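You operate a simulated robot arm through the tools that you are given. There is no shell and no other tool. Be economical: measure what you need, move in short steps, check, and stop when the job is done.

You are at the controls of a simulated two-armed robot. One attempt, no reset.

Task
Carry the plum tray with both arms and set it on the top of the taped carton stack.

Only the result counts: the job must be done as asked and must still hold three seconds after the hand-in. Knocking over, shifting, dropping, spilling or breaking anything else fails it.

Robot
Two 7-joint arms with two-finger parallel grippers on one trunk, on a base that drives. Base frame: it is fixed to the floor where the robot stands at the start and does not move with it; the origin is under the middle of the robot, x ahead of it, y to its left, z up; the surface under the hand at the start is at about z = 0.8. Units: m, degrees, N and s.
The left shoulder is at the start at [0.06, 0.143, 0.926], the right one opposite. With the tool pointing down near the work surface each hand reaches from about 0.32 to 0.74 m from the robot's upright axis, wherever it stands, measured 20 degrees to its own side. Places, roughly: top of the taped carton stack [-3.6, 1.5, 1.1]. Payload 1.57 kg a hand.
The TCP of each hand is the grasp point between the finger pads, 0.03 m short of the fingertips. In the tool frame z runs along the fingers and y along their closing line. Largest opening 0.11 m; finger width 0.024, thickness 0.012; the body of the gripper, 0.048 by 0.112 m, starts 0.078 m behind the TCP.
Orientation is that of the tool frame in the base frame, as a unit quaternion [x, y, z, w]. With the fingers straight down and closing along the base's y, the tool's x points along the base's -x, its y along +y and its z along -z.

Tools
- The arms move only by the tool arm_command. It takes "left_plan", "right_plan" or both (then of equal length, played together; a hand with none holds still); each is a list of rows, each an object of numbers (a shift or turn left out is 0, a gripper value left out holds the last): "tx", "ty", "tz": the shift along the base's x, y, z in m; "rx", "ry", "rz": the turn, a rotation vector about the base's x, y, z in degrees. In form: [{"tx": .., "ty": .., "tz": .., "rx": .., "ry": .., "rz": ..}, ...]. A call has 1 to 8 rows; each row shifts and turns the commanded pose from where the row before left it. "left_hand" and "right_hand" are, for a hand that has rows, the gripper command, from -1 (shut) to 1 (fully open), values between in proportion, set as the call begins (left out, the last holds). Rows are played at 5 a second. More than 0.05 m and 8.6 degrees between two rows, or a gripper value outside its range, and nothing of the call is played. A pose out of reach is approached as far as the arm can. The call stops where the force on the tool passes 40 N (or 10 N more than at its start, if that is more) or the arm is blocked; 0.2 s more then pass. The fingers move at their own pace (about 0.045 m/s each) and stop on an object; they squeeze with about 40 N. The grip force told is the motor's: it shows also when the fingers shut on nothing. Time passes only in rows, and 0.2 s behind the last, so rows that do not move let the fingers close. It gives the time, the measured TCP pose, the force on the tool (base axes), the opening and the grip force at its end, in the units of the frame above (readings bear some noise), with the torque about the TCP (base axes, N m) and any sound that the robot's microphone picked up.
- Cameras (640 x 400 px; columns grow to the right, rows downward): "scene" is now at [0.0482, -0.0132, 1.5391]; the picture's right is [-0.16, -0.99, 0.00], its down [-0.73, 0.12, -0.67] and it looks along [0.66, -0.11, -0.74] (base axes); focal length 250 px, centre (320, 200). "left" rides on the left gripper at [0.07, -0.016, -0.141] in its tool frame; the picture's right is [0.23, 0.97, 0.00], its down [-0.86, 0.20, -0.48] and it looks along [-0.47, 0.11, 0.88] (tool axes); focal length 222 px, centre (320, 200). "right" rides on the right gripper at [0.07, 0.016, -0.141] in its tool frame; the picture's right is [-0.23, 0.97, 0.00], its down [-0.85, -0.20, -0.48] and it looks along [-0.47, -0.11, 0.88] (tool axes); focal length 222 px, centre (320, 200). There is no depth. A picture from a camera that has moved, and an enlarged one, comes with that camera's place and axes in the base frame and with its lens.
- capture(camera): a new picture of that camera. It takes no simulated time.
- move_column(by): slides the trunk up (or, below 0, down) by that many m; the arms and the scene camera ride with it, the base frame stays. It gives what a move gives, with no picture.
- roll_base(legs): drives the robot by 1 to 6 legs, each [ahead, left, turn to the left] in m, m and degrees, along the robot's own axes; the way and the turn of a leg run together, so that a leg with both is an arc; at most 1.5 m and 180 degrees a leg. The arms and the cameras ride along, it lands a little off, and it stops where it bumps. It gives what a move gives.
- turn_head(pan, tilt): turns the head with the scene camera to pan (to the left, within 86 degrees either way) and tilt (down, from -29 to 69), counted from straight ahead of the robot. It gives what a move gives.
- close_up(camera, box): a new picture of the part [left, top, right, bottom] of that camera's present view, enlarged. It takes no simulated time.
- close_job(): hands the job in; it is judged then, once.

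Go step by step. Nothing tells you exact positions but the pictures and the camera data: compare them with the known pose of the tool, close in by small moves and look again before you grip or let go. The budget is 120 turns and 100 pictures, counting those below and the enlarged ones. Unless the task says otherwise, let go and move clear before handing in, and close with one line.

The tools are called after "Request:" as name(argument=value, ...) on one line, values as JSON. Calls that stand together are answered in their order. arm_command: Moves the arms, as the interface text tells. Its arguments: {"type":"object","properties":{"left_plan":{"type":"array"},"left_hand":{"type":"number"},"right_plan":{"type":"array"},"right_hand":{"type":"number"}},"required":[]} The other tools are called the same way: move_column (by) slides the trunk up or down; roll_base (legs) drives the base; turn_head (pan, tilt) turns the head that bears the scene camera; capture (camera) takes a picture; close_up (camera, box) takes an enlarged picture of a part of a camera's view; close_job () hands the job in.

At the start:

```text
t: 0.0
left_position: [0.5181, 0.092, 1.0891]
left_tcp_rot: [0.0, 1.0, 0.0, 0.001]
left_contact_force: [0.5, -0.1, 0.8]
left_ft_torque: [-0.01, 0.01, 0.04]
left_grip_width: 0.1098
left_finger_force: 0.0
right_position: [0.3834, -0.2558, 1.0787]
right_tcp_rot: [0.0, 1.0, 0.0, 0.0]
right_contact_force: [-0.4, 1.1, 0.1]
right_ft_torque: [0.0, -0.04, -0.01]
right_grip_width: 0.1098
right_finger_force: 0.0
trunk travel left (down, up): [-0.525, 0.065]
robot x, y, heading: [-0.0035, 0.0011, 0.1]
head pan, tilt: [-9.4, 47.7]
```

scene: 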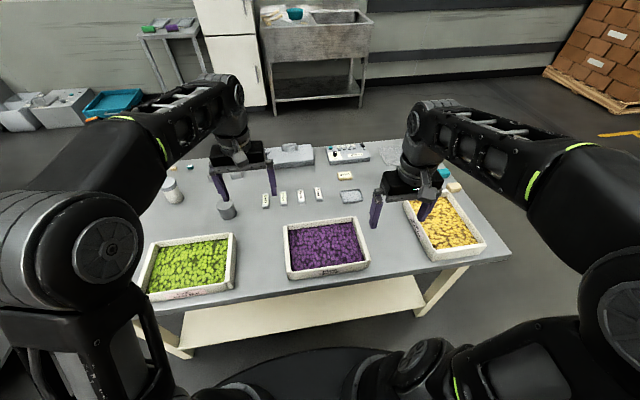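
right: 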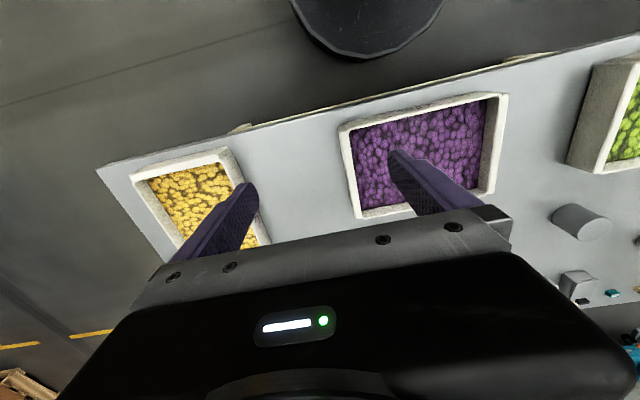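
left: 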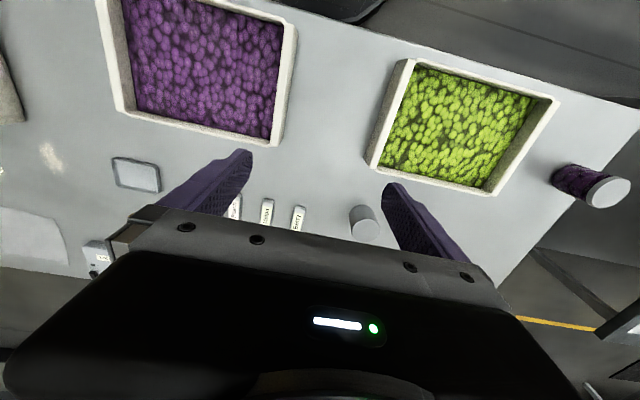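

The plum tray is the purple one in the middle of the table, about 0.25 m wide in y and centred near (0.47, -0.10). I'll look closer before planning the grip.

Request:
close_up(camera="scene", box=[260, 190, 400, 290])

Request:
close_up(camera="right", box=[320, 70, 540, 230])

Request:
close_up(camera="left", box=[80, 0, 320, 170])

```text
4.00 times, centred on (330, 240) of scene
camera zoom: at [0.0482, -0.0132, 1.5391], right [-0.16, -0.99, 0.0], down [-0.73, 0.12, -0.67], along [0.66, -0.11, -0.74], focal length 1000 px, centre (280, 40)
```

zoom: 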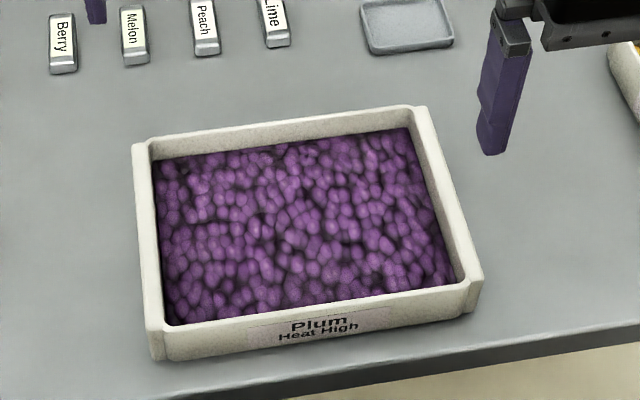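

```text
2.50 times, centred on (430, 150) of right
camera zoom: at [0.3125, -0.2411, 1.2204], right [0.23, 0.97, 0.0], down [0.86, -0.2, 0.48], along [0.47, -0.11, -0.88], focal length 555 px, centre (45, 325)
```

zoom: 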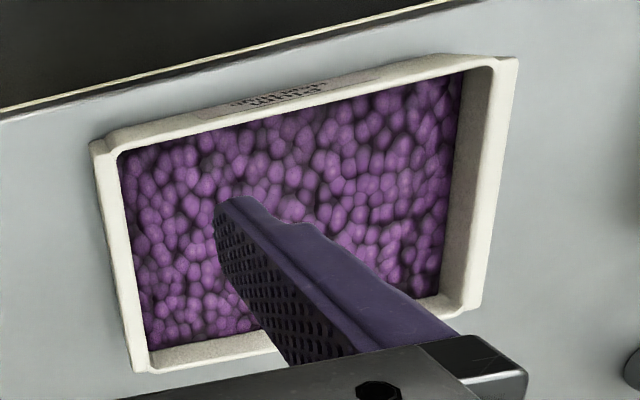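

```text
2.35 times, centred on (200, 85) of left
camera zoom: at [0.4482, 0.0758, 1.2303], right [-0.23, 0.97, 0.0], down [0.85, 0.2, 0.48], along [0.47, 0.11, -0.88], focal length 523 px, centre (602, 471)
```

zoom: 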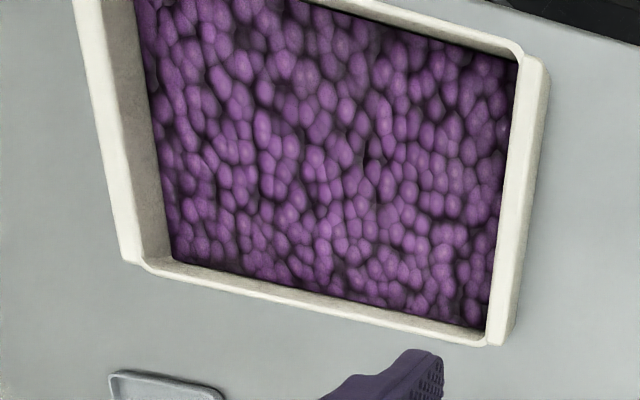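

Triangulating puts the tray rim at z≈0.85, x 0.393–0.566, y −0.230–0.026, with the fill about 3 cm below the rim. I'll bring both hands over the short end walls.

Request:
arm_command(left_plan=[{"tx": -0.019, "ty": -0.036, "tz": -0.01}, {"tx": -0.019, "ty": -0.036, "tz": -0.02}, {"tz": -0.04}, {"tz": -0.04}, {"tz": -0.04}], right_plan=[{"tx": 0.045, "ty": 0.015}, {"tx": 0.045, "ty": 0.015}, {"tx": 0.007, "tz": -0.045}, {"tz": -0.045}, {"tz": -0.05}], left_hand=1, right_hand=1)

Request:
capture(camera="scene")

Request:
capture(camera="left")

Request:
capture(camera="right")

```text
t: 1.2
left_position: [0.479, 0.0195, 0.9363]
left_tcp_rot: [0.001, 1.0, 0.0, 0.001]
left_contact_force: [0.8, 0.7, -0.9]
left_ft_torque: [-0.03, 0.02, -0.04]
left_grip_width: 0.11
left_finger_force: 0.0
right_position: [0.479, -0.2274, 0.9343]
right_tcp_rot: [0.0, 1.0, 0.0, -0.002]
right_contact_force: [0.2, 0.3, -1.2]
right_ft_torque: [0.02, 0.02, 0.03]
right_grip_width: 0.11
right_finger_force: 0.1
trunk travel left (down, up): [-0.525, 0.065]
robot x, y, heading: [0.0009, -0.0029, -0.1]
head pan, tilt: [-9.4, 47.7]
```

```text
93 pictures are left
camera scene: at [0.0496, -0.0134, 1.5391], right [-0.16, -0.99, 0.0], down [-0.73, 0.12, -0.67], along [0.66, -0.11, -0.74], focal length 250 px, centre (320, 200)
```

scene: 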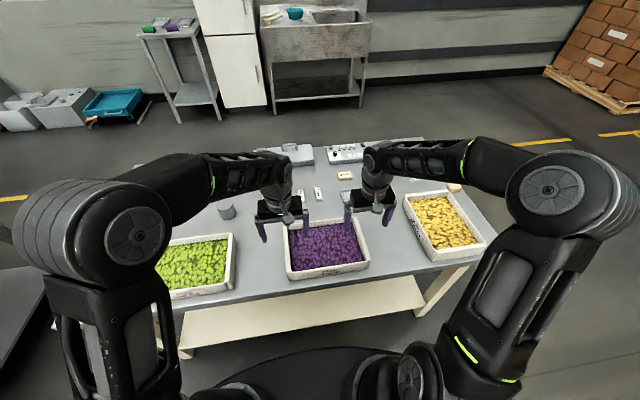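

```text
92 pictures are left
camera left: at [0.4098, 0.0031, 1.0795], right [-0.23, 0.97, 0.0], down [0.85, 0.2, 0.48], along [0.47, 0.11, -0.88], focal length 222 px, centre (320, 200)
```

left: 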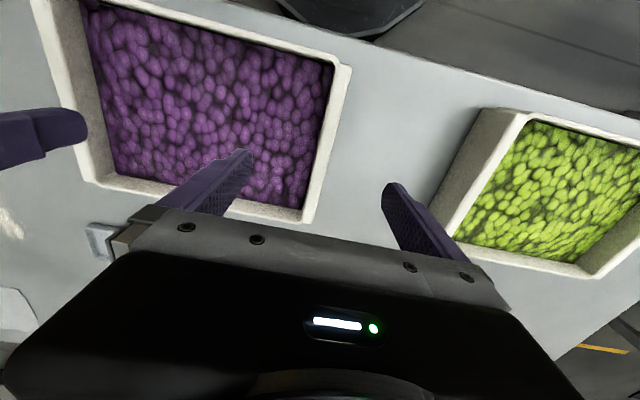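

```text
91 pictures are left
camera right: at [0.4094, -0.211, 1.0775], right [0.23, 0.97, 0.0], down [0.86, -0.2, 0.48], along [0.46, -0.11, -0.88], focal length 222 px, centre (320, 200)
```

right: 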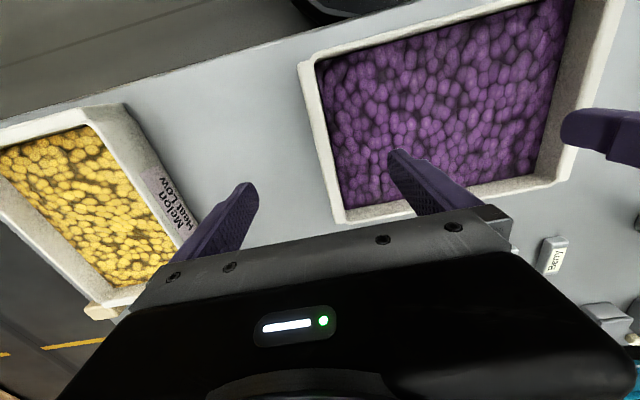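

The wall centres are at y≈0.019 and −0.219. Descending with a small correction on the right.

Request:
arm_command(left_plan=[{"tz": -0.03}, {"tz": -0.03}, {"tz": -0.012}, {"tz": -0.009}, {}], right_plan=[{"tz": -0.03, "ty": 0.007}, {"tz": -0.03}, {"tz": -0.012}, {"tz": -0.007}, {}])

Request:
capture(camera="left")

Request:
capture(camera="right")

```text
t: 2.4
left_position: [0.4802, 0.0207, 0.855]
left_tcp_rot: [0.0, 1.0, 0.0, 0.001]
left_contact_force: [-0.9, 1.0, 0.3]
left_ft_torque: [-0.01, 0.01, -0.01]
left_grip_width: 0.1098
left_finger_force: 0.0
right_position: [0.4798, -0.2195, 0.8562]
right_tcp_rot: [0.0, 1.0, 0.0, 0.0]
right_contact_force: [0.6, -0.8, -0.4]
right_ft_torque: [0.01, 0.02, -0.02]
right_grip_width: 0.1099
right_finger_force: 0.0
trunk travel left (down, up): [-0.525, 0.065]
robot x, y, heading: [0.002, 0.0004, -0.0]
head pan, tilt: [-9.4, 47.7]
```

```text
90 pictures are left
camera left: at [0.4104, 0.0039, 0.9979], right [-0.23, 0.97, 0.0], down [0.85, 0.2, 0.48], along [0.47, 0.11, -0.88], focal length 222 px, centre (320, 200)
```

left: 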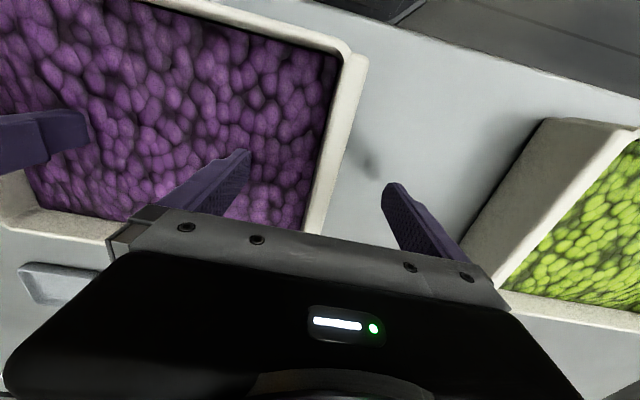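

```text
89 pictures are left
camera right: at [0.409, -0.2034, 0.9993], right [0.23, 0.97, 0.0], down [0.86, -0.2, 0.48], along [0.47, -0.11, -0.88], focal length 222 px, centre (320, 200)
```

right: 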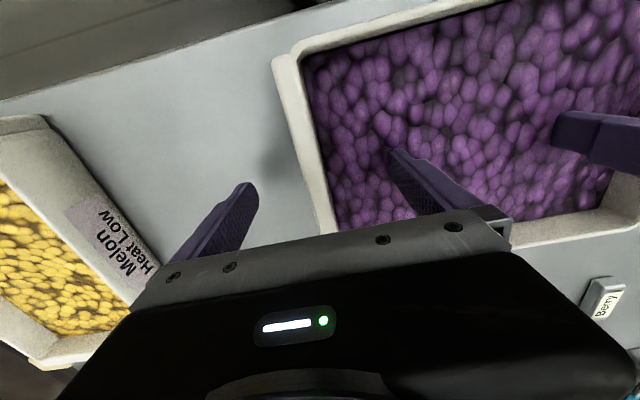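

No contact and the walls lie between the fingers. I'll go down a few mm more and close both hands together.

Request:
arm_command(left_plan=[{"tz": -0.004}, {}], right_plan=[{"tz": -0.004}, {}])

Request:
arm_command(left_plan=[{}, {}, {}, {}, {}, {}, {}, {}], right_plan=[{}, {}, {}, {}, {}, {}, {}, {}], left_hand=-1, right_hand=-1)

Request:
capture(camera="left")

Request:
capture(camera="right")

```text
t: 3.0
left_position: [0.4806, 0.02, 0.8524]
left_tcp_rot: [0.0, 1.0, 0.0, 0.001]
left_contact_force: [0.3, -0.3, 0.2]
left_ft_torque: [-0.02, -0.01, 0.03]
left_grip_width: 0.1099
left_finger_force: 0.0
right_position: [0.4792, -0.2191, 0.854]
right_tcp_rot: [0.0, 1.0, 0.0, -0.002]
right_contact_force: [0.5, 0.7, -0.7]
right_ft_torque: [-0.02, 0.0, 0.04]
right_grip_width: 0.1101
right_finger_force: 0.0
trunk travel left (down, up): [-0.525, 0.065]
robot x, y, heading: [-0.0018, 0.0006, -0.0]
head pan, tilt: [-9.4, 47.7]
```

```text
t: 4.8
left_position: [0.4811, 0.0229, 0.852]
left_tcp_rot: [-0.001, 1.0, 0.002, -0.001]
left_contact_force: [-1.5, 22.4, 7.3]
left_ft_torque: [-0.6, 0.26, -0.26]
left_grip_width: 0.0137
left_finger_force: 30.1
right_position: [0.4799, -0.2212, 0.8537]
right_tcp_rot: [0.001, 1.0, -0.002, -0.002]
right_contact_force: [3.6, -25.3, 0.3]
right_ft_torque: [0.17, -0.07, 0.14]
right_grip_width: 0.0139
right_finger_force: 30.6
trunk travel left (down, up): [-0.525, 0.065]
robot x, y, heading: [0.0023, 0.0006, -0.1]
head pan, tilt: [-9.4, 47.7]
```

```text
88 pictures are left
camera left: at [0.411, 0.0054, 0.9942], right [-0.23, 0.97, 0.0], down [0.85, 0.2, 0.48], along [0.47, 0.11, -0.88], focal length 222 px, centre (320, 200)
```

left: 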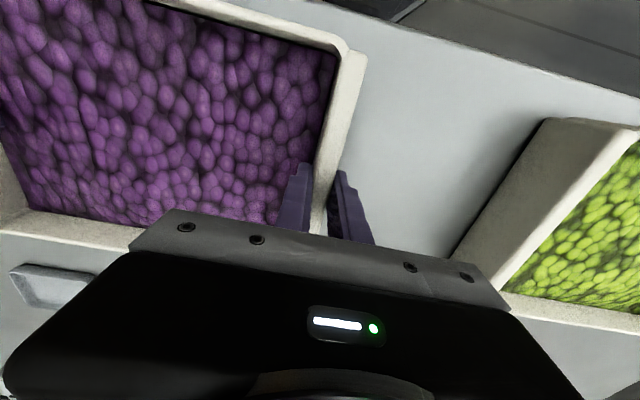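

```text
87 pictures are left
camera right: at [0.4088, -0.2048, 0.9964], right [0.23, 0.97, 0.0], down [0.86, -0.2, 0.48], along [0.46, -0.11, -0.88], focal length 222 px, centre (320, 200)
```

right: 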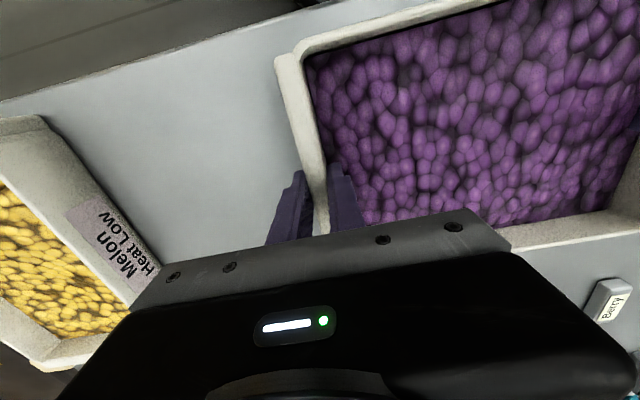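

Both grips hold the 14 mm walls, but the hands pull against each other by about 24 N. I'll relax that by shifting the commands outward, then lift a little.

Request:
arm_command(left_plan=[{"ty": 0.003}, {}], right_plan=[{"ty": -0.003}, {}])

Request:
arm_command(left_plan=[{"tz": 0.01}, {"tz": 0.01}, {"tz": 0.015}, {"tz": 0.015}, {}], right_plan=[{"tz": 0.01}, {"tz": 0.01}, {"tz": 0.015}, {"tz": 0.015}, {}])

Request:
capture(camera="scene")

```text
t: 5.4
left_position: [0.4796, 0.0229, 0.8516]
left_tcp_rot: [0.0, 1.0, 0.0, 0.0]
left_contact_force: [2.2, 10.6, 0.4]
left_ft_torque: [0.39, -0.13, 0.44]
left_grip_width: 0.0139
left_finger_force: 30.8
right_position: [0.4793, -0.2212, 0.8537]
right_tcp_rot: [-0.002, 1.0, 0.0, -0.001]
right_contact_force: [-1.9, -12.1, 1.8]
right_ft_torque: [-0.11, -0.34, 0.09]
right_grip_width: 0.0139
right_finger_force: 30.2
trunk travel left (down, up): [-0.525, 0.065]
robot x, y, heading: [0.001, 0.0008, -0.0]
head pan, tilt: [-9.4, 47.7]
```

```text
t: 6.6
left_position: [0.4795, 0.0229, 0.9031]
left_tcp_rot: [0.001, 1.0, -0.001, 0.001]
left_contact_force: [2.5, -8.4, -10.0]
left_ft_torque: [0.88, 0.24, 0.58]
left_grip_width: 0.0141
left_finger_force: 30.7
right_position: [0.4786, -0.2209, 0.9036]
right_tcp_rot: [-0.001, 1.0, 0.001, -0.001]
right_contact_force: [-2.5, 9.9, 1.1]
right_ft_torque: [0.5, -0.2, 0.19]
right_grip_width: 0.0134
right_finger_force: 29.9
trunk travel left (down, up): [-0.525, 0.065]
robot x, y, heading: [-0.0003, 0.0002, 0.2]
head pan, tilt: [-9.4, 47.7]
```

```text
86 pictures are left
camera scene: at [0.0491, -0.0134, 1.539], right [-0.16, -0.99, 0.0], down [-0.73, 0.12, -0.67], along [0.66, -0.11, -0.74], focal length 250 px, centre (320, 200)
```

scene: 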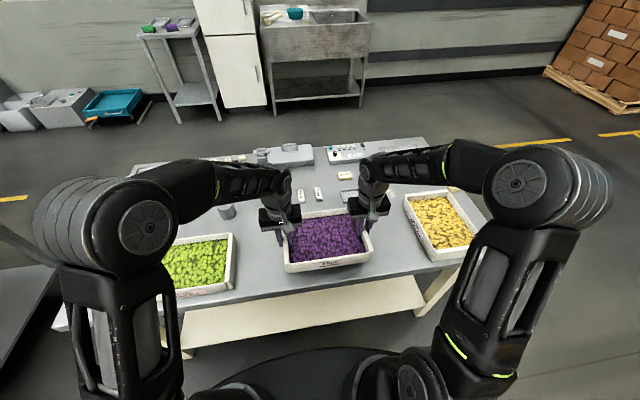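

The tray lifts cleanly and stays level. I'll raise it further to clear everything before backing away.

Request:
arm_command(left_plan=[{"tz": 0.025}, {"tz": 0.03}, {"tz": 0.03}, {"tz": 0.03}, {"tz": 0.03}, {"tz": 0.03}, {"tz": 0.02}, {}], right_plan=[{"tz": 0.025}, {"tz": 0.03}, {"tz": 0.03}, {"tz": 0.03}, {"tz": 0.03}, {"tz": 0.03}, {"tz": 0.02}, {}])

Request:
move_column(by=0.06)

Request:
turn_head(pan=86, tilt=25)

Request:
capture(camera="scene")

```text
t: 8.4
left_position: [0.4801, 0.0204, 1.0972]
left_tcp_rot: [0.002, 1.0, -0.002, 0.0]
left_contact_force: [-2.4, -28.0, -3.9]
left_ft_torque: [0.16, -0.49, -0.21]
left_grip_width: 0.014
left_finger_force: 30.5
right_position: [0.4796, -0.2231, 1.0999]
right_tcp_rot: [-0.002, 1.0, 0.002, -0.001]
right_contact_force: [1.9, 27.7, -6.7]
right_ft_torque: [-0.51, 0.46, -0.35]
right_grip_width: 0.0137
right_finger_force: 30.2
trunk travel left (down, up): [-0.525, 0.065]
robot x, y, heading: [0.0006, 0.0024, -0.0]
head pan, tilt: [-9.4, 47.7]
```

```text
t: 9.4
left_position: [0.4816, 0.021, 1.1568]
left_tcp_rot: [0.001, 1.0, -0.003, 0.0]
left_contact_force: [-0.8, -29.4, -2.3]
left_ft_torque: [0.01, -0.51, -0.02]
left_grip_width: 0.0138
left_finger_force: 30.3
right_position: [0.479, -0.2243, 1.159]
right_tcp_rot: [-0.001, 1.0, 0.003, -0.002]
right_contact_force: [1.0, 30.6, -7.6]
right_ft_torque: [-0.56, 0.56, -0.21]
right_grip_width: 0.0139
right_finger_force: 30.3
trunk travel left (down, up): [-0.585, 0.005]
robot x, y, heading: [-0.0009, 0.0031, -0.1]
head pan, tilt: [-9.4, 47.7]
```

```text
t: 11.1
left_position: [0.4805, 0.0205, 1.1561]
left_tcp_rot: [0.001, 1.0, -0.002, -0.001]
left_contact_force: [-0.7, -30.6, -1.8]
left_ft_torque: [-0.09, -0.1, 0.07]
left_grip_width: 0.0138
left_finger_force: 30.4
right_position: [0.4796, -0.2232, 1.16]
right_tcp_rot: [-0.001, 1.0, 0.003, -0.001]
right_contact_force: [0.2, 29.9, -8.5]
right_ft_torque: [-0.56, 0.09, -0.12]
right_grip_width: 0.0138
right_finger_force: 30.5
trunk travel left (down, up): [-0.585, 0.005]
robot x, y, heading: [-0.0002, -0.002, 0.2]
head pan, tilt: [85.9, 25.0]
```

```text
85 pictures are left
camera scene: at [-0.0225, 0.0914, 1.6334], right [1.0, -0.07, 0.0], down [-0.03, -0.42, -0.91], along [0.06, 0.9, -0.42], focal length 250 px, centre (320, 200)
```

scene: 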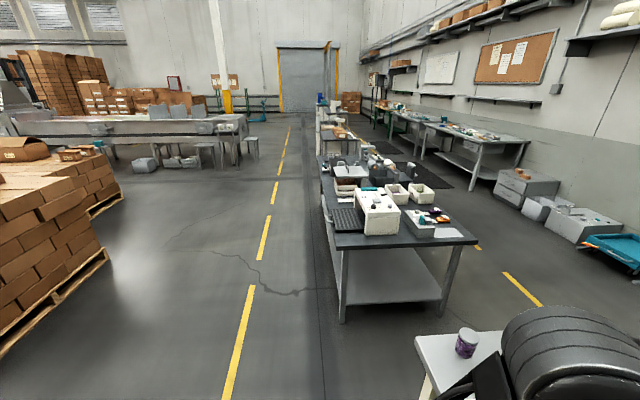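

The hands are pulling the tray apart by about 30 N, so I'll ease that by moving them slightly inward. Then I'll back away from the table a bit and turn left to see the carton stacks.

Request:
arm_command(left_plan=[{"ty": -0.0025}, {"ty": -0.0025}, {}], right_plan=[{"ty": 0.0025}, {"ty": 0.0025}, {}])

Request:
roll_base(legs=[[-0.35, 0, 0], [0, 0, 60]])

Request:
capture(camera="scene")

```text
t: 11.9
left_position: [0.4811, 0.0202, 1.1564]
left_tcp_rot: [-0.002, 1.0, 0.003, 0.0]
left_contact_force: [-2.4, 6.8, -1.8]
left_ft_torque: [-0.93, 0.1, -0.66]
left_grip_width: 0.0139
left_finger_force: 30.8
right_position: [0.4805, -0.2223, 1.1597]
right_tcp_rot: [0.003, 1.0, -0.003, -0.001]
right_contact_force: [2.0, -7.6, -7.4]
right_ft_torque: [0.32, -0.13, 0.0]
right_grip_width: 0.014
right_finger_force: 30.2
trunk travel left (down, up): [-0.585, 0.005]
robot x, y, heading: [-0.0029, 0.0007, 0.0]
head pan, tilt: [85.9, 25.0]
```

```text
t: 16.9
left_position: [-0.1442, 0.4365, 1.1577]
left_tcp_rot: [-0.519, 0.855, 0.003, -0.001]
left_contact_force: [-32.1, 13.7, -3.2]
left_ft_torque: [-0.28, -0.48, -0.66]
left_grip_width: 0.0141
left_finger_force: 30.5
right_position: [0.0726, 0.3228, 1.1591]
right_tcp_rot: [-0.517, 0.856, -0.003, 0.002]
right_contact_force: [31.5, -13.0, -5.8]
right_ft_torque: [0.15, 0.28, -0.14]
right_grip_width: 0.0139
right_finger_force: 30.6
trunk travel left (down, up): [-0.585, 0.005]
robot x, y, heading: [-0.3494, -0.0012, 62.4]
head pan, tilt: [85.9, 25.0]
```

```text
84 pictures are left
camera scene: at [-0.4402, 0.0222, 1.6334], right [0.52, 0.85, 0.0], down [0.36, -0.22, -0.91], along [-0.77, 0.48, -0.42], focal length 250 px, centre (320, 200)
```

scene: 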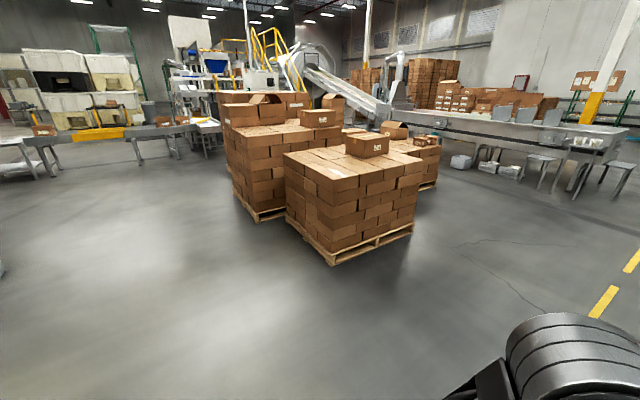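

I see two or more pallet stacks; the given point projects to about (291,127), i.e. the rear-left stack. I'll zoom in on the group.

Request:
close_up(camera="scene", box=[200, 80, 456, 240])

Request:
arm_command(left_plan=[{"tx": -0.0022, "ty": 0.0012}, {}], right_plan=[{"tx": 0.0022, "ty": -0.0012}, {}])

```text
2.50 times, centred on (328, 160) of scene
camera zoom: at [-0.4402, 0.0222, 1.6334], right [0.52, 0.85, 0.0], down [0.36, -0.22, -0.91], along [-0.77, 0.48, -0.42], focal length 625 px, centre (300, 300)
```

zoom: 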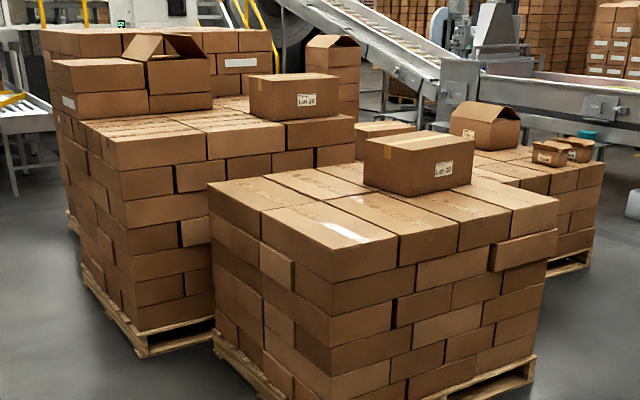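

```text
t: 17.5
left_position: [-0.1444, 0.4363, 1.1575]
left_tcp_rot: [-0.517, 0.856, 0.001, -0.001]
left_contact_force: [13.6, -10.0, -2.5]
left_ft_torque: [-0.48, -0.81, -0.23]
left_grip_width: 0.0139
left_finger_force: 30.2
right_position: [0.0713, 0.3222, 1.1594]
right_tcp_rot: [-0.518, 0.856, -0.001, 0.001]
right_contact_force: [-13.8, 9.3, -6.7]
right_ft_torque: [0.23, 0.36, -0.29]
right_grip_width: 0.014
right_finger_force: 30.5
trunk travel left (down, up): [-0.585, 0.005]
robot x, y, heading: [-0.3492, 0.0004, 62.5]
head pan, tilt: [85.9, 25.0]
```

The rear-left stack (with the "Lot 24" box) matches the given place and height of 1.1; the nearer one's top is only about 0.82. I'll turn toward it and drive closer for a better view.

Request:
roll_base(legs=[[0, 0, 100]])

Request:
turn_head(pan=0, tilt=25)

Request:
capture(camera="scene")

```text
t: 22.1
left_position: [-0.8102, 0.1375, 1.1563]
left_tcp_rot: [0.986, -0.167, 0.0, 0.0]
left_contact_force: [11.3, 26.6, -2.0]
left_ft_torque: [0.78, -0.22, -0.39]
left_grip_width: 0.0136
left_finger_force: 30.4
right_position: [-0.7269, 0.3675, 1.1592]
right_tcp_rot: [0.986, -0.168, 0.002, -0.001]
right_contact_force: [-11.2, -27.1, -7.2]
right_ft_torque: [-0.18, 0.0, -0.02]
right_grip_width: 0.0137
right_finger_force: 30.3
trunk travel left (down, up): [-0.585, 0.005]
robot x, y, heading: [-0.3477, 0.0006, 160.9]
head pan, tilt: [85.9, 25.0]
```

```text
t: 23.7
left_position: [-0.8101, 0.1375, 1.1569]
left_tcp_rot: [0.986, -0.167, 0.0, -0.001]
left_contact_force: [1.9, -0.7, -0.8]
left_ft_torque: [0.61, -0.26, -0.38]
left_grip_width: 0.0138
left_finger_force: 30.3
right_position: [-0.7269, 0.3683, 1.1591]
right_tcp_rot: [0.986, -0.168, 0.001, 0.0]
right_contact_force: [-2.2, 0.3, -7.7]
right_ft_torque: [0.16, 0.0, -0.11]
right_grip_width: 0.0139
right_finger_force: 30.3
trunk travel left (down, up): [-0.585, 0.005]
robot x, y, heading: [-0.3474, 0.0001, 160.6]
head pan, tilt: [0.0, 25.0]
```

```text
82 pictures are left
camera scene: at [-0.4078, 0.0204, 1.6334], right [0.33, 0.94, 0.0], down [0.4, -0.14, -0.91], along [-0.86, 0.3, -0.42], focal length 250 px, centre (320, 200)
```

scene: 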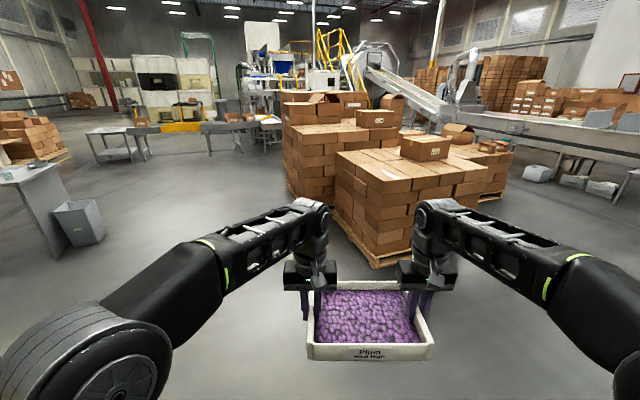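

The tray is held steady and forces have settled. I'll drive toward the free floor south of the rear-left stack.

Request:
roll_base(legs=[[0.76, 0.32, 0], [0.76, 0.32, -15]])

Request:
capture(camera="scene")

```text
t: 32.2
left_position: [-2.4161, 0.3053, 1.1566]
left_tcp_rot: [0.952, -0.307, 0.0, 0.0]
left_contact_force: [2.9, 0.7, -1.2]
left_ft_torque: [0.53, -0.38, -0.38]
left_grip_width: 0.014
left_finger_force: 30.6
right_position: [-2.2721, 0.5035, 1.1589]
right_tcp_rot: [0.951, -0.308, 0.002, -0.001]
right_contact_force: [-2.4, -0.7, -8.6]
right_ft_torque: [0.1, -0.13, -0.04]
right_grip_width: 0.0136
right_finger_force: 30.6
trunk travel left (down, up): [-0.585, 0.005]
robot x, y, heading: [-2.0079, 0.0446, 144.2]
head pan, tilt: [0.0, 25.0]
```

```text
81 pictures are left
camera scene: at [-2.0651, 0.0787, 1.6333], right [0.59, 0.81, 0.0], down [0.34, -0.25, -0.91], along [-0.73, 0.53, -0.42], focal length 250 px, centre (320, 200)
```

scene: 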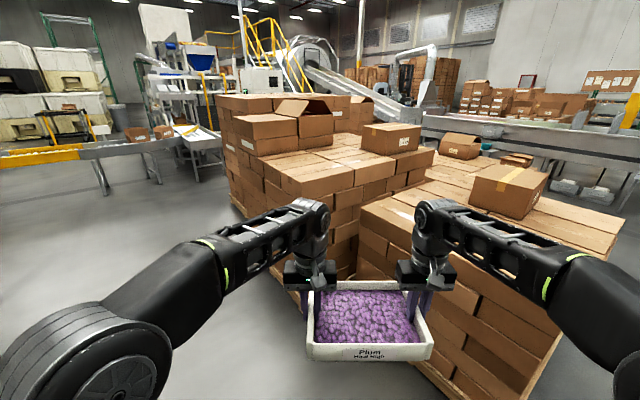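

Request:
close_up(camera="scene", box=[200, 80, 440, 230])

Request:
close_up(camera="scene", box=[360, 120, 640, 295])

```text
2.67 times, centred on (320, 155) of scene
camera zoom: at [-2.0651, 0.0787, 1.6333], right [0.59, 0.81, 0.0], down [0.34, -0.25, -0.91], along [-0.73, 0.53, -0.42], focal length 667 px, centre (320, 320)
```

zoom: 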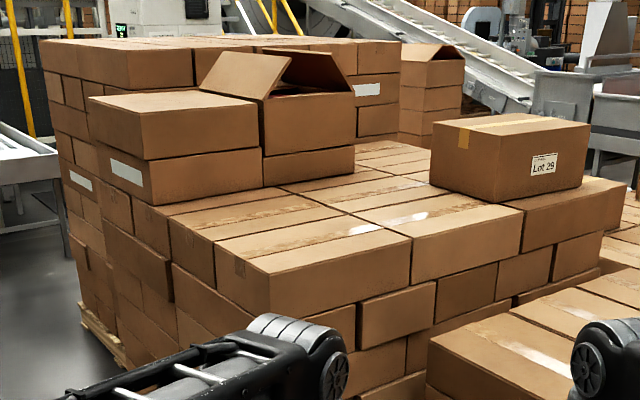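

```text
2.29 times, centred on (500, 208) of scene
camera zoom: at [-2.0651, 0.0787, 1.6333], right [0.59, 0.81, 0.0], down [0.34, -0.25, -0.91], along [-0.73, 0.53, -0.42], focal length 572 px, centre (-91, 183)
```

zoom: 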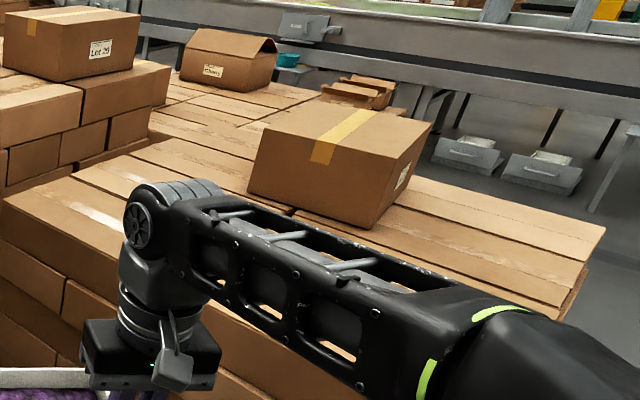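

The rear-left stack's top runs about x −3.3 to −3.95 (clear of the upper cartons) and y 0.8 to 2.3, at z≈1.1. I'll stand south of it facing +y.

Request:
roll_base(legs=[[0.62, 0.51, 0], [0.62, 0.51, 0], [0, 0, -54]])

Request:
capture(camera="scene")

```text
t: 42.7
left_position: [-3.6235, 0.4086, 1.1573]
left_tcp_rot: [0.709, -0.705, 0.0, 0.0]
left_contact_force: [-0.9, -0.8, -1.6]
left_ft_torque: [-0.01, -0.59, -0.32]
left_grip_width: 0.0139
left_finger_force: 29.9
right_position: [-3.3792, 0.408, 1.1574]
right_tcp_rot: [0.709, -0.706, 0.001, -0.001]
right_contact_force: [0.0, 0.8, -7.3]
right_ft_torque: [0.03, -0.08, -0.01]
right_grip_width: 0.0139
right_finger_force: 30.5
trunk travel left (down, up): [-0.585, 0.005]
robot x, y, heading: [-3.6022, -0.0731, 90.4]
head pan, tilt: [0.0, 25.0]
```

```text
78 pictures are left
camera scene: at [-3.6007, -0.0098, 1.6334], right [1.0, 0.0, 0.0], down [0.0, -0.42, -0.91], along [0.0, 0.91, -0.42], focal length 250 px, centre (320, 200)
```

scene: 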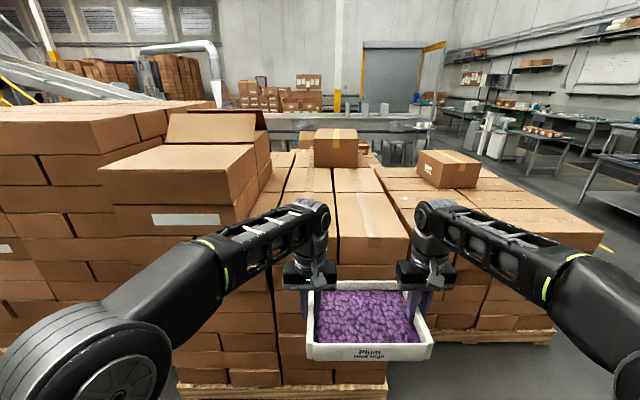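

Triangulation gives the stack top at z≈1.114, south edge y≈0.784, east corner x≈−3.27. I'll zoom to check the clear width.

Request:
close_up(camera="scene", box=[160, 90, 480, 290])

```text
2.00 times, centred on (320, 190) of scene
camera zoom: at [-3.6007, -0.0098, 1.6334], right [1.0, 0.0, 0.0], down [0.0, -0.42, -0.91], along [0.0, 0.91, -0.42], focal length 500 px, centre (320, 220)
```

zoom: 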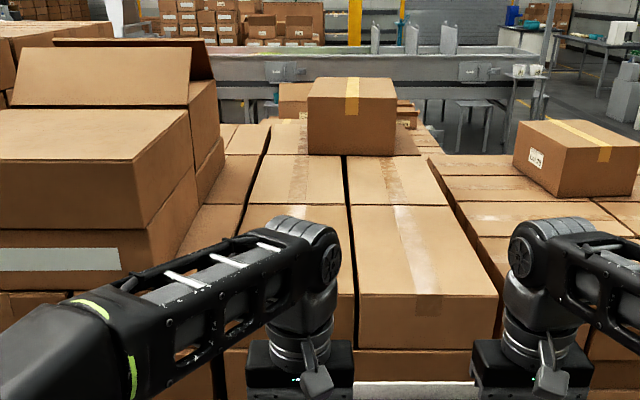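

The clear top near the south edge is x −3.9 to −3.27; I aim for tray centre about (−3.50, 1.0). First I raise the tray so that its bottom clears the stack.

Request:
arm_command(left_plan=[{"tz": 0.015}, {"tz": 0.02}, {"tz": 0.02}, {}, {}], right_plan=[{"tz": 0.015}, {"tz": 0.02}, {"tz": 0.02}, {}, {}])

Request:
arm_command(left_plan=[{"ty": 0.015}, {"ty": 0.025}, {"ty": 0.025}, {"ty": 0.025}, {"ty": 0.01}, {}, {}], right_plan=[{"ty": 0.015}, {"ty": 0.025}, {"ty": 0.025}, {"ty": 0.025}, {"ty": 0.01}, {}, {}])

Request:
capture(camera="scene")

```text
t: 43.9
left_position: [-3.6237, 0.4086, 1.1566]
left_tcp_rot: [0.709, -0.706, -0.001, 0.001]
left_contact_force: [-1.3, -2.2, -3.1]
left_ft_torque: [-0.02, -0.52, -0.33]
left_grip_width: 0.0139
left_finger_force: 30.6
left hand out of reach, approached as far as the arm can: row 1, 2, 3
right_position: [-3.3791, 0.4082, 1.1584]
right_tcp_rot: [0.708, -0.706, 0.001, 0.001]
right_contact_force: [0.9, 2.1, -6.7]
right_ft_torque: [0.02, 0.0, -0.03]
right_grip_width: 0.0136
right_finger_force: 30.5
right hand out of reach, approached as far as the arm can: row 1, 2, 3
trunk travel left (down, up): [-0.585, 0.005]
robot x, y, heading: [-3.6007, -0.0752, 90.6]
head pan, tilt: [0.0, 25.0]
```

```text
t: 45.5
left_position: [-3.6236, 0.4237, 1.156]
left_tcp_rot: [0.709, -0.705, 0.001, -0.002]
left_contact_force: [9.0, 9.8, -13.5]
left_ft_torque: [0.38, 1.09, 0.91]
left_grip_width: 0.0171
left_finger_force: 31.9
left hand out of reach, approached as far as the arm can: row 2, 3, 4, 5
right_position: [-3.3809, 0.4569, 1.156]
right_tcp_rot: [0.709, -0.705, 0.0, 0.002]
right_contact_force: [-9.4, -9.6, 4.2]
right_ft_torque: [-0.65, 0.96, 0.95]
right_grip_width: 0.0167
right_finger_force: 31.6
right hand out of reach, approached as far as the arm can: row 3, 4, 5
trunk travel left (down, up): [-0.585, 0.005]
robot x, y, heading: [-3.6043, -0.0729, 90.4]
head pan, tilt: [0.0, 25.0]
```

```text
76 pictures are left
camera scene: at [-3.601, -0.0097, 1.6334], right [1.0, 0.0, 0.0], down [0.0, -0.42, -0.91], along [0.0, 0.91, -0.42], focal length 250 px, centre (320, 200)
```

scene: 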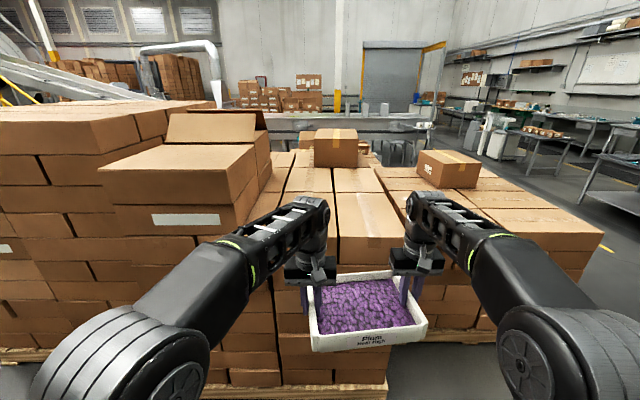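

The arms ran out of reach at this height, and the tray got skewed since the right hand went 3 cm further. I'll bring the right hand back level with the left first.

Request:
arm_command(left_plan=[{}, {}, {}, {}], right_plan=[{"ty": -0.012}, {"ty": -0.012}, {"ty": -0.009}, {}])

Request:
capture(camera="scene")

```text
t: 46.5
left_position: [-3.6249, 0.4231, 1.1573]
left_tcp_rot: [0.709, -0.705, 0.0, 0.0]
left_contact_force: [5.5, -3.2, -10.8]
left_ft_torque: [-0.74, 0.58, -0.47]
left_grip_width: 0.0136
left_finger_force: 30.0
right_position: [-3.3807, 0.4256, 1.1562]
right_tcp_rot: [0.708, -0.706, 0.001, -0.001]
right_contact_force: [-4.2, 3.0, 1.0]
right_ft_torque: [0.69, 0.95, -0.35]
right_grip_width: 0.0138
right_finger_force: 30.2
trunk travel left (down, up): [-0.585, 0.005]
robot x, y, heading: [-3.6025, -0.07, 90.2]
head pan, tilt: [0.0, 25.0]
```

```text
75 pictures are left
camera scene: at [-3.6011, -0.0094, 1.6334], right [1.0, 0.0, 0.0], down [0.0, -0.42, -0.91], along [0.0, 0.91, -0.42], focal length 250 px, centre (320, 200)
```

scene: 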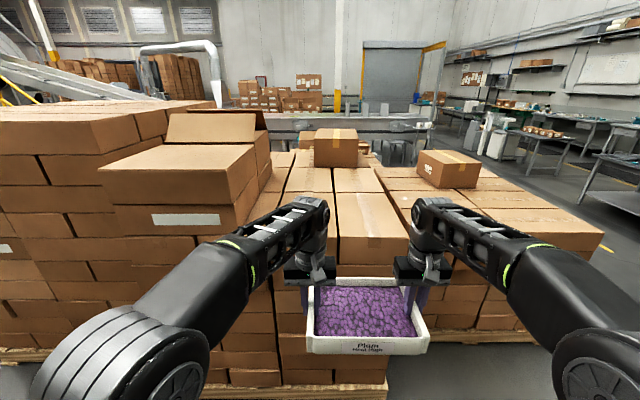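

The grip is back to normal and the tray is square. Now I centre the tray in front of the robot (shift left 0.10) and pull it in a bit to gain height reach.

Request:
arm_command(left_plan=[{"ty": -0.015}, {"ty": -0.02}, {"ty": -0.015, "tx": -0.015}, {"tx": -0.025}, {"tx": -0.025}, {"tx": -0.025}, {"tx": -0.01}, {}], right_plan=[{"ty": -0.015}, {"ty": -0.02}, {"ty": -0.015, "tx": -0.015}, {"tx": -0.025}, {"tx": -0.025}, {"tx": -0.025}, {"tx": -0.01}, {}])

Request:
move_column(by=0.005)

```text
t: 48.3
left_position: [-3.7244, 0.3758, 1.1589]
left_tcp_rot: [0.708, -0.706, 0.0, 0.001]
left_contact_force: [9.1, -6.0, -12.0]
left_ft_torque: [-0.12, 0.71, -0.71]
left_grip_width: 0.0142
left_finger_force: 30.7
right_position: [-3.4796, 0.3724, 1.1562]
right_tcp_rot: [0.708, -0.706, 0.001, -0.001]
right_contact_force: [-8.2, 6.1, 3.1]
right_ft_torque: [0.14, 1.05, -0.74]
right_grip_width: 0.0139
right_finger_force: 30.7
trunk travel left (down, up): [-0.585, 0.005]
robot x, y, heading: [-3.6001, -0.0713, 90.2]
head pan, tilt: [0.0, 25.0]
```

```text
t: 48.9
left_position: [-3.7237, 0.3754, 1.163]
left_tcp_rot: [0.708, -0.706, 0.0, 0.001]
left_contact_force: [7.6, -6.5, -12.1]
left_ft_torque: [-0.35, 0.8, -0.75]
left_grip_width: 0.0141
left_finger_force: 30.1
right_position: [-3.4806, 0.3717, 1.161]
right_tcp_rot: [0.708, -0.706, 0.002, -0.001]
right_contact_force: [-7.8, 6.3, 2.9]
right_ft_torque: [0.35, 1.08, -0.78]
right_grip_width: 0.0141
right_finger_force: 30.5
trunk travel left (down, up): [-0.59, 0.0]
robot x, y, heading: [-3.6019, -0.0717, 90.3]
head pan, tilt: [0.0, 25.0]
```

Reach is comfortable now. Raising the tray, with the right hand 1.5 mm more to level it.

Request:
arm_command(left_plan=[{"tz": 0.01}, {"tz": 0.012}, {"tz": 0.012}, {}], right_plan=[{"tz": 0.011}, {"tz": 0.012}, {"tz": 0.012}, {}])

Request:
capture(camera="scene")

```text
t: 49.9
left_position: [-3.7231, 0.3745, 1.1713]
left_tcp_rot: [0.708, -0.706, 0.006, 0.006]
left_contact_force: [9.0, -6.7, -13.0]
left_ft_torque: [-0.76, 0.96, -0.73]
left_grip_width: 0.0143
left_finger_force: 30.4
left hand out of reach, approached as far as the arm can: row 2, 3
right_position: [-3.479, 0.3712, 1.1678]
right_tcp_rot: [0.71, -0.704, 0.011, 0.009]
right_contact_force: [-8.8, 6.9, 4.6]
right_ft_torque: [0.78, 1.07, -0.89]
right_grip_width: 0.0148
right_finger_force: 30.4
right hand out of reach, approached as far as the arm can: row 2, 3
trunk travel left (down, up): [-0.59, 0.0]
robot x, y, heading: [-3.5968, -0.0744, 90.2]
head pan, tilt: [0.0, 25.0]
```

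```text
74 pictures are left
camera scene: at [-3.6011, -0.0096, 1.6384], right [1.0, 0.0, 0.0], down [0.0, -0.42, -0.91], along [0.0, 0.91, -0.42], focal length 250 px, centre (320, 200)
```

scene: 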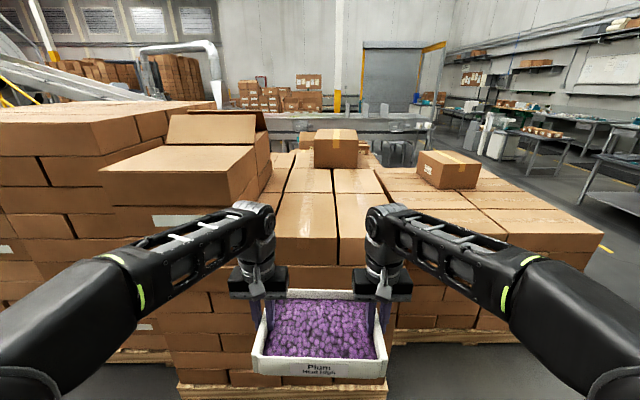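

The arms can't lift the tray higher with fingers straight down, because the wrist limit leaves the tray bottom at about the stack's top. I'll go back to the table, regrip with the hands pitched (fingers pointing forward-down), and then return with more height. Lower a bit first, then drive back.

Request:
arm_command(left_plan=[{"tz": -0.01}, {"tz": -0.015}, {"tz": -0.015}, {}, {}], right_plan=[{"tz": -0.008}, {"tz": -0.014}, {"tz": -0.014}, {}, {}])

Request:
roll_base(legs=[[-0.1, 0, 0], [0, 0, -90]])

Request:
capture(camera="scene")

```text
t: 51.1
left_position: [-3.7247, 0.3759, 1.1309]
left_tcp_rot: [0.709, -0.706, 0.0, -0.001]
left_contact_force: [8.7, -6.2, -7.5]
left_ft_torque: [0.2, 0.11, -0.73]
left_grip_width: 0.0145
left_finger_force: 31.0
right_position: [-3.4805, 0.3702, 1.1308]
right_tcp_rot: [0.708, -0.706, 0.001, 0.0]
right_contact_force: [-8.4, 5.3, -2.0]
right_ft_torque: [-0.23, 0.55, -0.69]
right_grip_width: 0.0146
right_finger_force: 30.4
trunk travel left (down, up): [-0.59, 0.0]
robot x, y, heading: [-3.6007, -0.0717, 90.4]
head pan, tilt: [0.0, 25.0]
```

```text
t: 55.9
left_position: [-3.1579, -0.024, 1.1311]
left_tcp_rot: [-0.027, 1.0, 0.0, 0.0]
left_contact_force: [-6.6, -13.0, -7.2]
left_ft_torque: [0.02, 0.1, -0.74]
left_grip_width: 0.0145
left_finger_force: 30.6
right_position: [-3.1531, -0.2683, 1.1311]
right_tcp_rot: [-0.025, 1.0, -0.001, -0.001]
right_contact_force: [6.0, 13.6, -1.9]
right_ft_torque: [0.55, -0.09, -0.72]
right_grip_width: 0.0144
right_finger_force: 30.4
trunk travel left (down, up): [-0.59, 0.0]
robot x, y, heading: [-3.5998, -0.1693, 2.9]
head pan, tilt: [0.0, 25.0]
```

```text
73 pictures are left
camera scene: at [-3.5376, -0.1662, 1.6384], right [0.05, -1.0, 0.0], down [-0.42, -0.02, -0.91], along [0.9, 0.05, -0.42], focal length 250 px, centre (320, 200)
```

scene: 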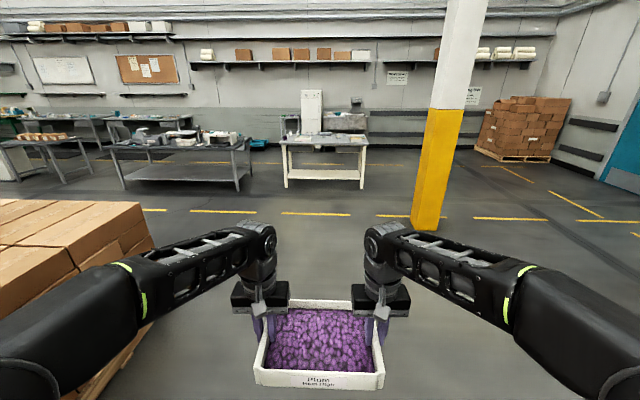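

The way back to the table is clear (pillar at about (−0.8,−1.3)). Driving back toward the table.

Request:
roll_base(legs=[[1.5, -0.03, -2.9], [1.5, 0, 0], [0.2, 0, 0]])

Request:
turn_head(pan=0, tilt=45)

Request:
capture(camera="scene")

```text
refused: leg 1 is longer than a leg can be; nothing moved
```

```text
t: 56.7
left_position: [-3.1587, -0.0233, 1.1307]
left_tcp_rot: [-0.026, 1.0, 0.0, -0.001]
left_contact_force: [-7.2, -1.3, -5.1]
left_ft_torque: [0.01, 0.57, -0.86]
left_grip_width: 0.0141
left_finger_force: 30.9
right_position: [-3.1528, -0.2671, 1.1318]
right_tcp_rot: [-0.024, 1.0, -0.002, 0.0]
right_contact_force: [7.5, 0.8, -4.9]
right_ft_torque: [0.11, -0.52, -0.87]
right_grip_width: 0.0144
right_finger_force: 30.6
trunk travel left (down, up): [-0.59, 0.0]
robot x, y, heading: [-3.6017, -0.1684, 3.0]
head pan, tilt: [0.0, 45.0]
```

```text
72 pictures are left
camera scene: at [-3.5484, -0.1666, 1.6079], right [0.05, -1.0, 0.0], down [-0.71, -0.04, -0.71], along [0.71, 0.04, -0.71], focal length 250 px, centre (320, 200)
```

scene: 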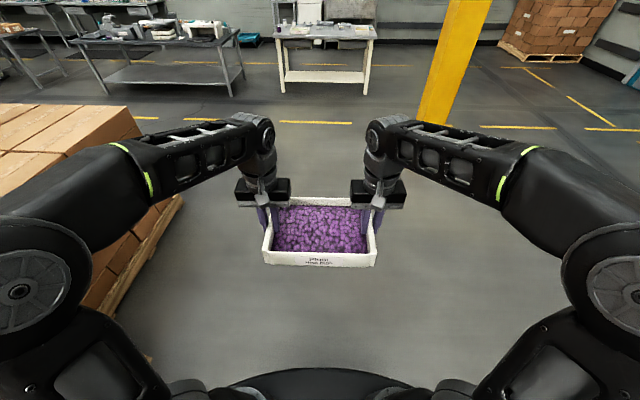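

The leg was marginally too long; splitting it into shorter ones.

Request:
roll_base(legs=[[1.2, 0, -3], [1.2, 0, 0], [0.82, 0, 0]])

Request:
capture(camera="scene")

```text
t: 72.6
left_position: [0.0975, 0.0395, 1.1318]
left_tcp_rot: [-0.006, 1.0, -0.001, -0.001]
left_contact_force: [-6.0, -2.8, -6.9]
left_ft_torque: [0.09, 0.1, -0.73]
left_grip_width: 0.0146
left_finger_force: 30.6
right_position: [0.0938, -0.2039, 1.1317]
right_tcp_rot: [-0.006, 1.0, -0.002, -0.001]
right_contact_force: [6.9, 3.4, -2.8]
right_ft_torque: [0.29, -0.08, -0.75]
right_grip_width: 0.0145
right_finger_force: 30.8
trunk travel left (down, up): [-0.59, 0.0]
robot x, y, heading: [-0.3499, -0.0866, 0.6]
head pan, tilt: [0.0, 45.0]
```

```text
71 pictures are left
camera scene: at [-0.2974, -0.0877, 1.6078], right [0.01, -1.0, 0.0], down [-0.71, -0.01, -0.71], along [0.71, 0.01, -0.71], focal length 250 px, centre (320, 200)
```

scene: 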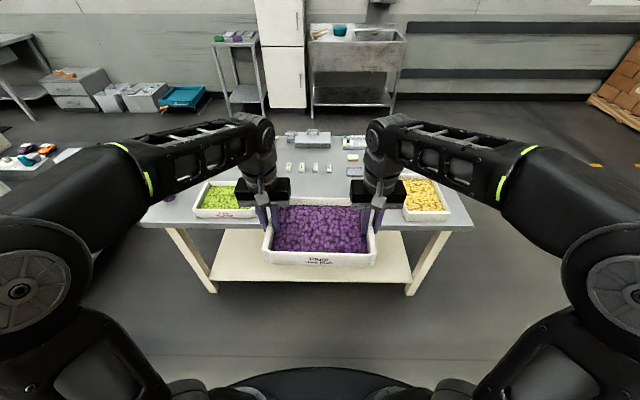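

Back before the table. I'll drive up to it and lower the tray into its old free slot around (0.48, −0.10).

Request:
roll_base(legs=[[0.34, -0.018, -0.6]])

Request:
move_column(by=-0.15)

Request:
capture(camera="scene")

```text
t: 74.9
left_position: [0.4428, 0.0203, 1.1313]
left_tcp_rot: [-0.004, 1.0, -0.001, -0.001]
left_contact_force: [-6.0, -0.8, -6.3]
left_ft_torque: [0.12, 0.73, -0.78]
left_grip_width: 0.0142
left_finger_force: 31.0
right_position: [0.4368, -0.2216, 1.1313]
right_tcp_rot: [-0.002, 1.0, -0.001, 0.0]
right_contact_force: [7.1, 0.6, -3.7]
right_ft_torque: [0.21, -0.65, -0.78]
right_grip_width: 0.0141
right_finger_force: 30.8
trunk travel left (down, up): [-0.59, 0.0]
robot x, y, heading: [-0.0036, -0.1022, 0.2]
head pan, tilt: [0.0, 45.0]
```

```text
t: 76.6
left_position: [0.4409, 0.0204, 0.9816]
left_tcp_rot: [-0.003, 1.0, 0.0, -0.001]
left_contact_force: [-6.3, -0.3, -4.9]
left_ft_torque: [0.04, 0.97, -0.79]
left_grip_width: 0.0142
left_finger_force: 30.8
right_position: [0.4364, -0.2223, 0.9818]
right_tcp_rot: [-0.003, 1.0, -0.001, 0.0]
right_contact_force: [7.1, -0.8, -4.1]
right_ft_torque: [0.11, -0.96, -0.79]
right_grip_width: 0.0143
right_finger_force: 30.1
trunk travel left (down, up): [-0.44, 0.15]
robot x, y, heading: [-0.0043, -0.1042, 0.3]
head pan, tilt: [0.0, 45.0]
```

```text
70 pictures are left
camera scene: at [0.0452, -0.1025, 1.4579], right [0.01, -1.0, 0.0], down [-0.71, 0.0, -0.71], along [0.71, 0.0, -0.71], focal length 250 px, centre (320, 200)
```

scene: 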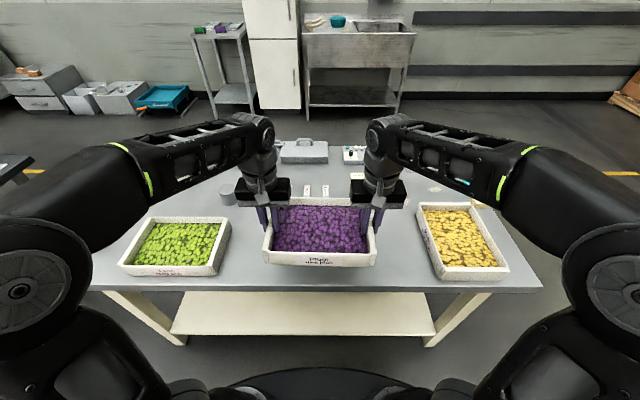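

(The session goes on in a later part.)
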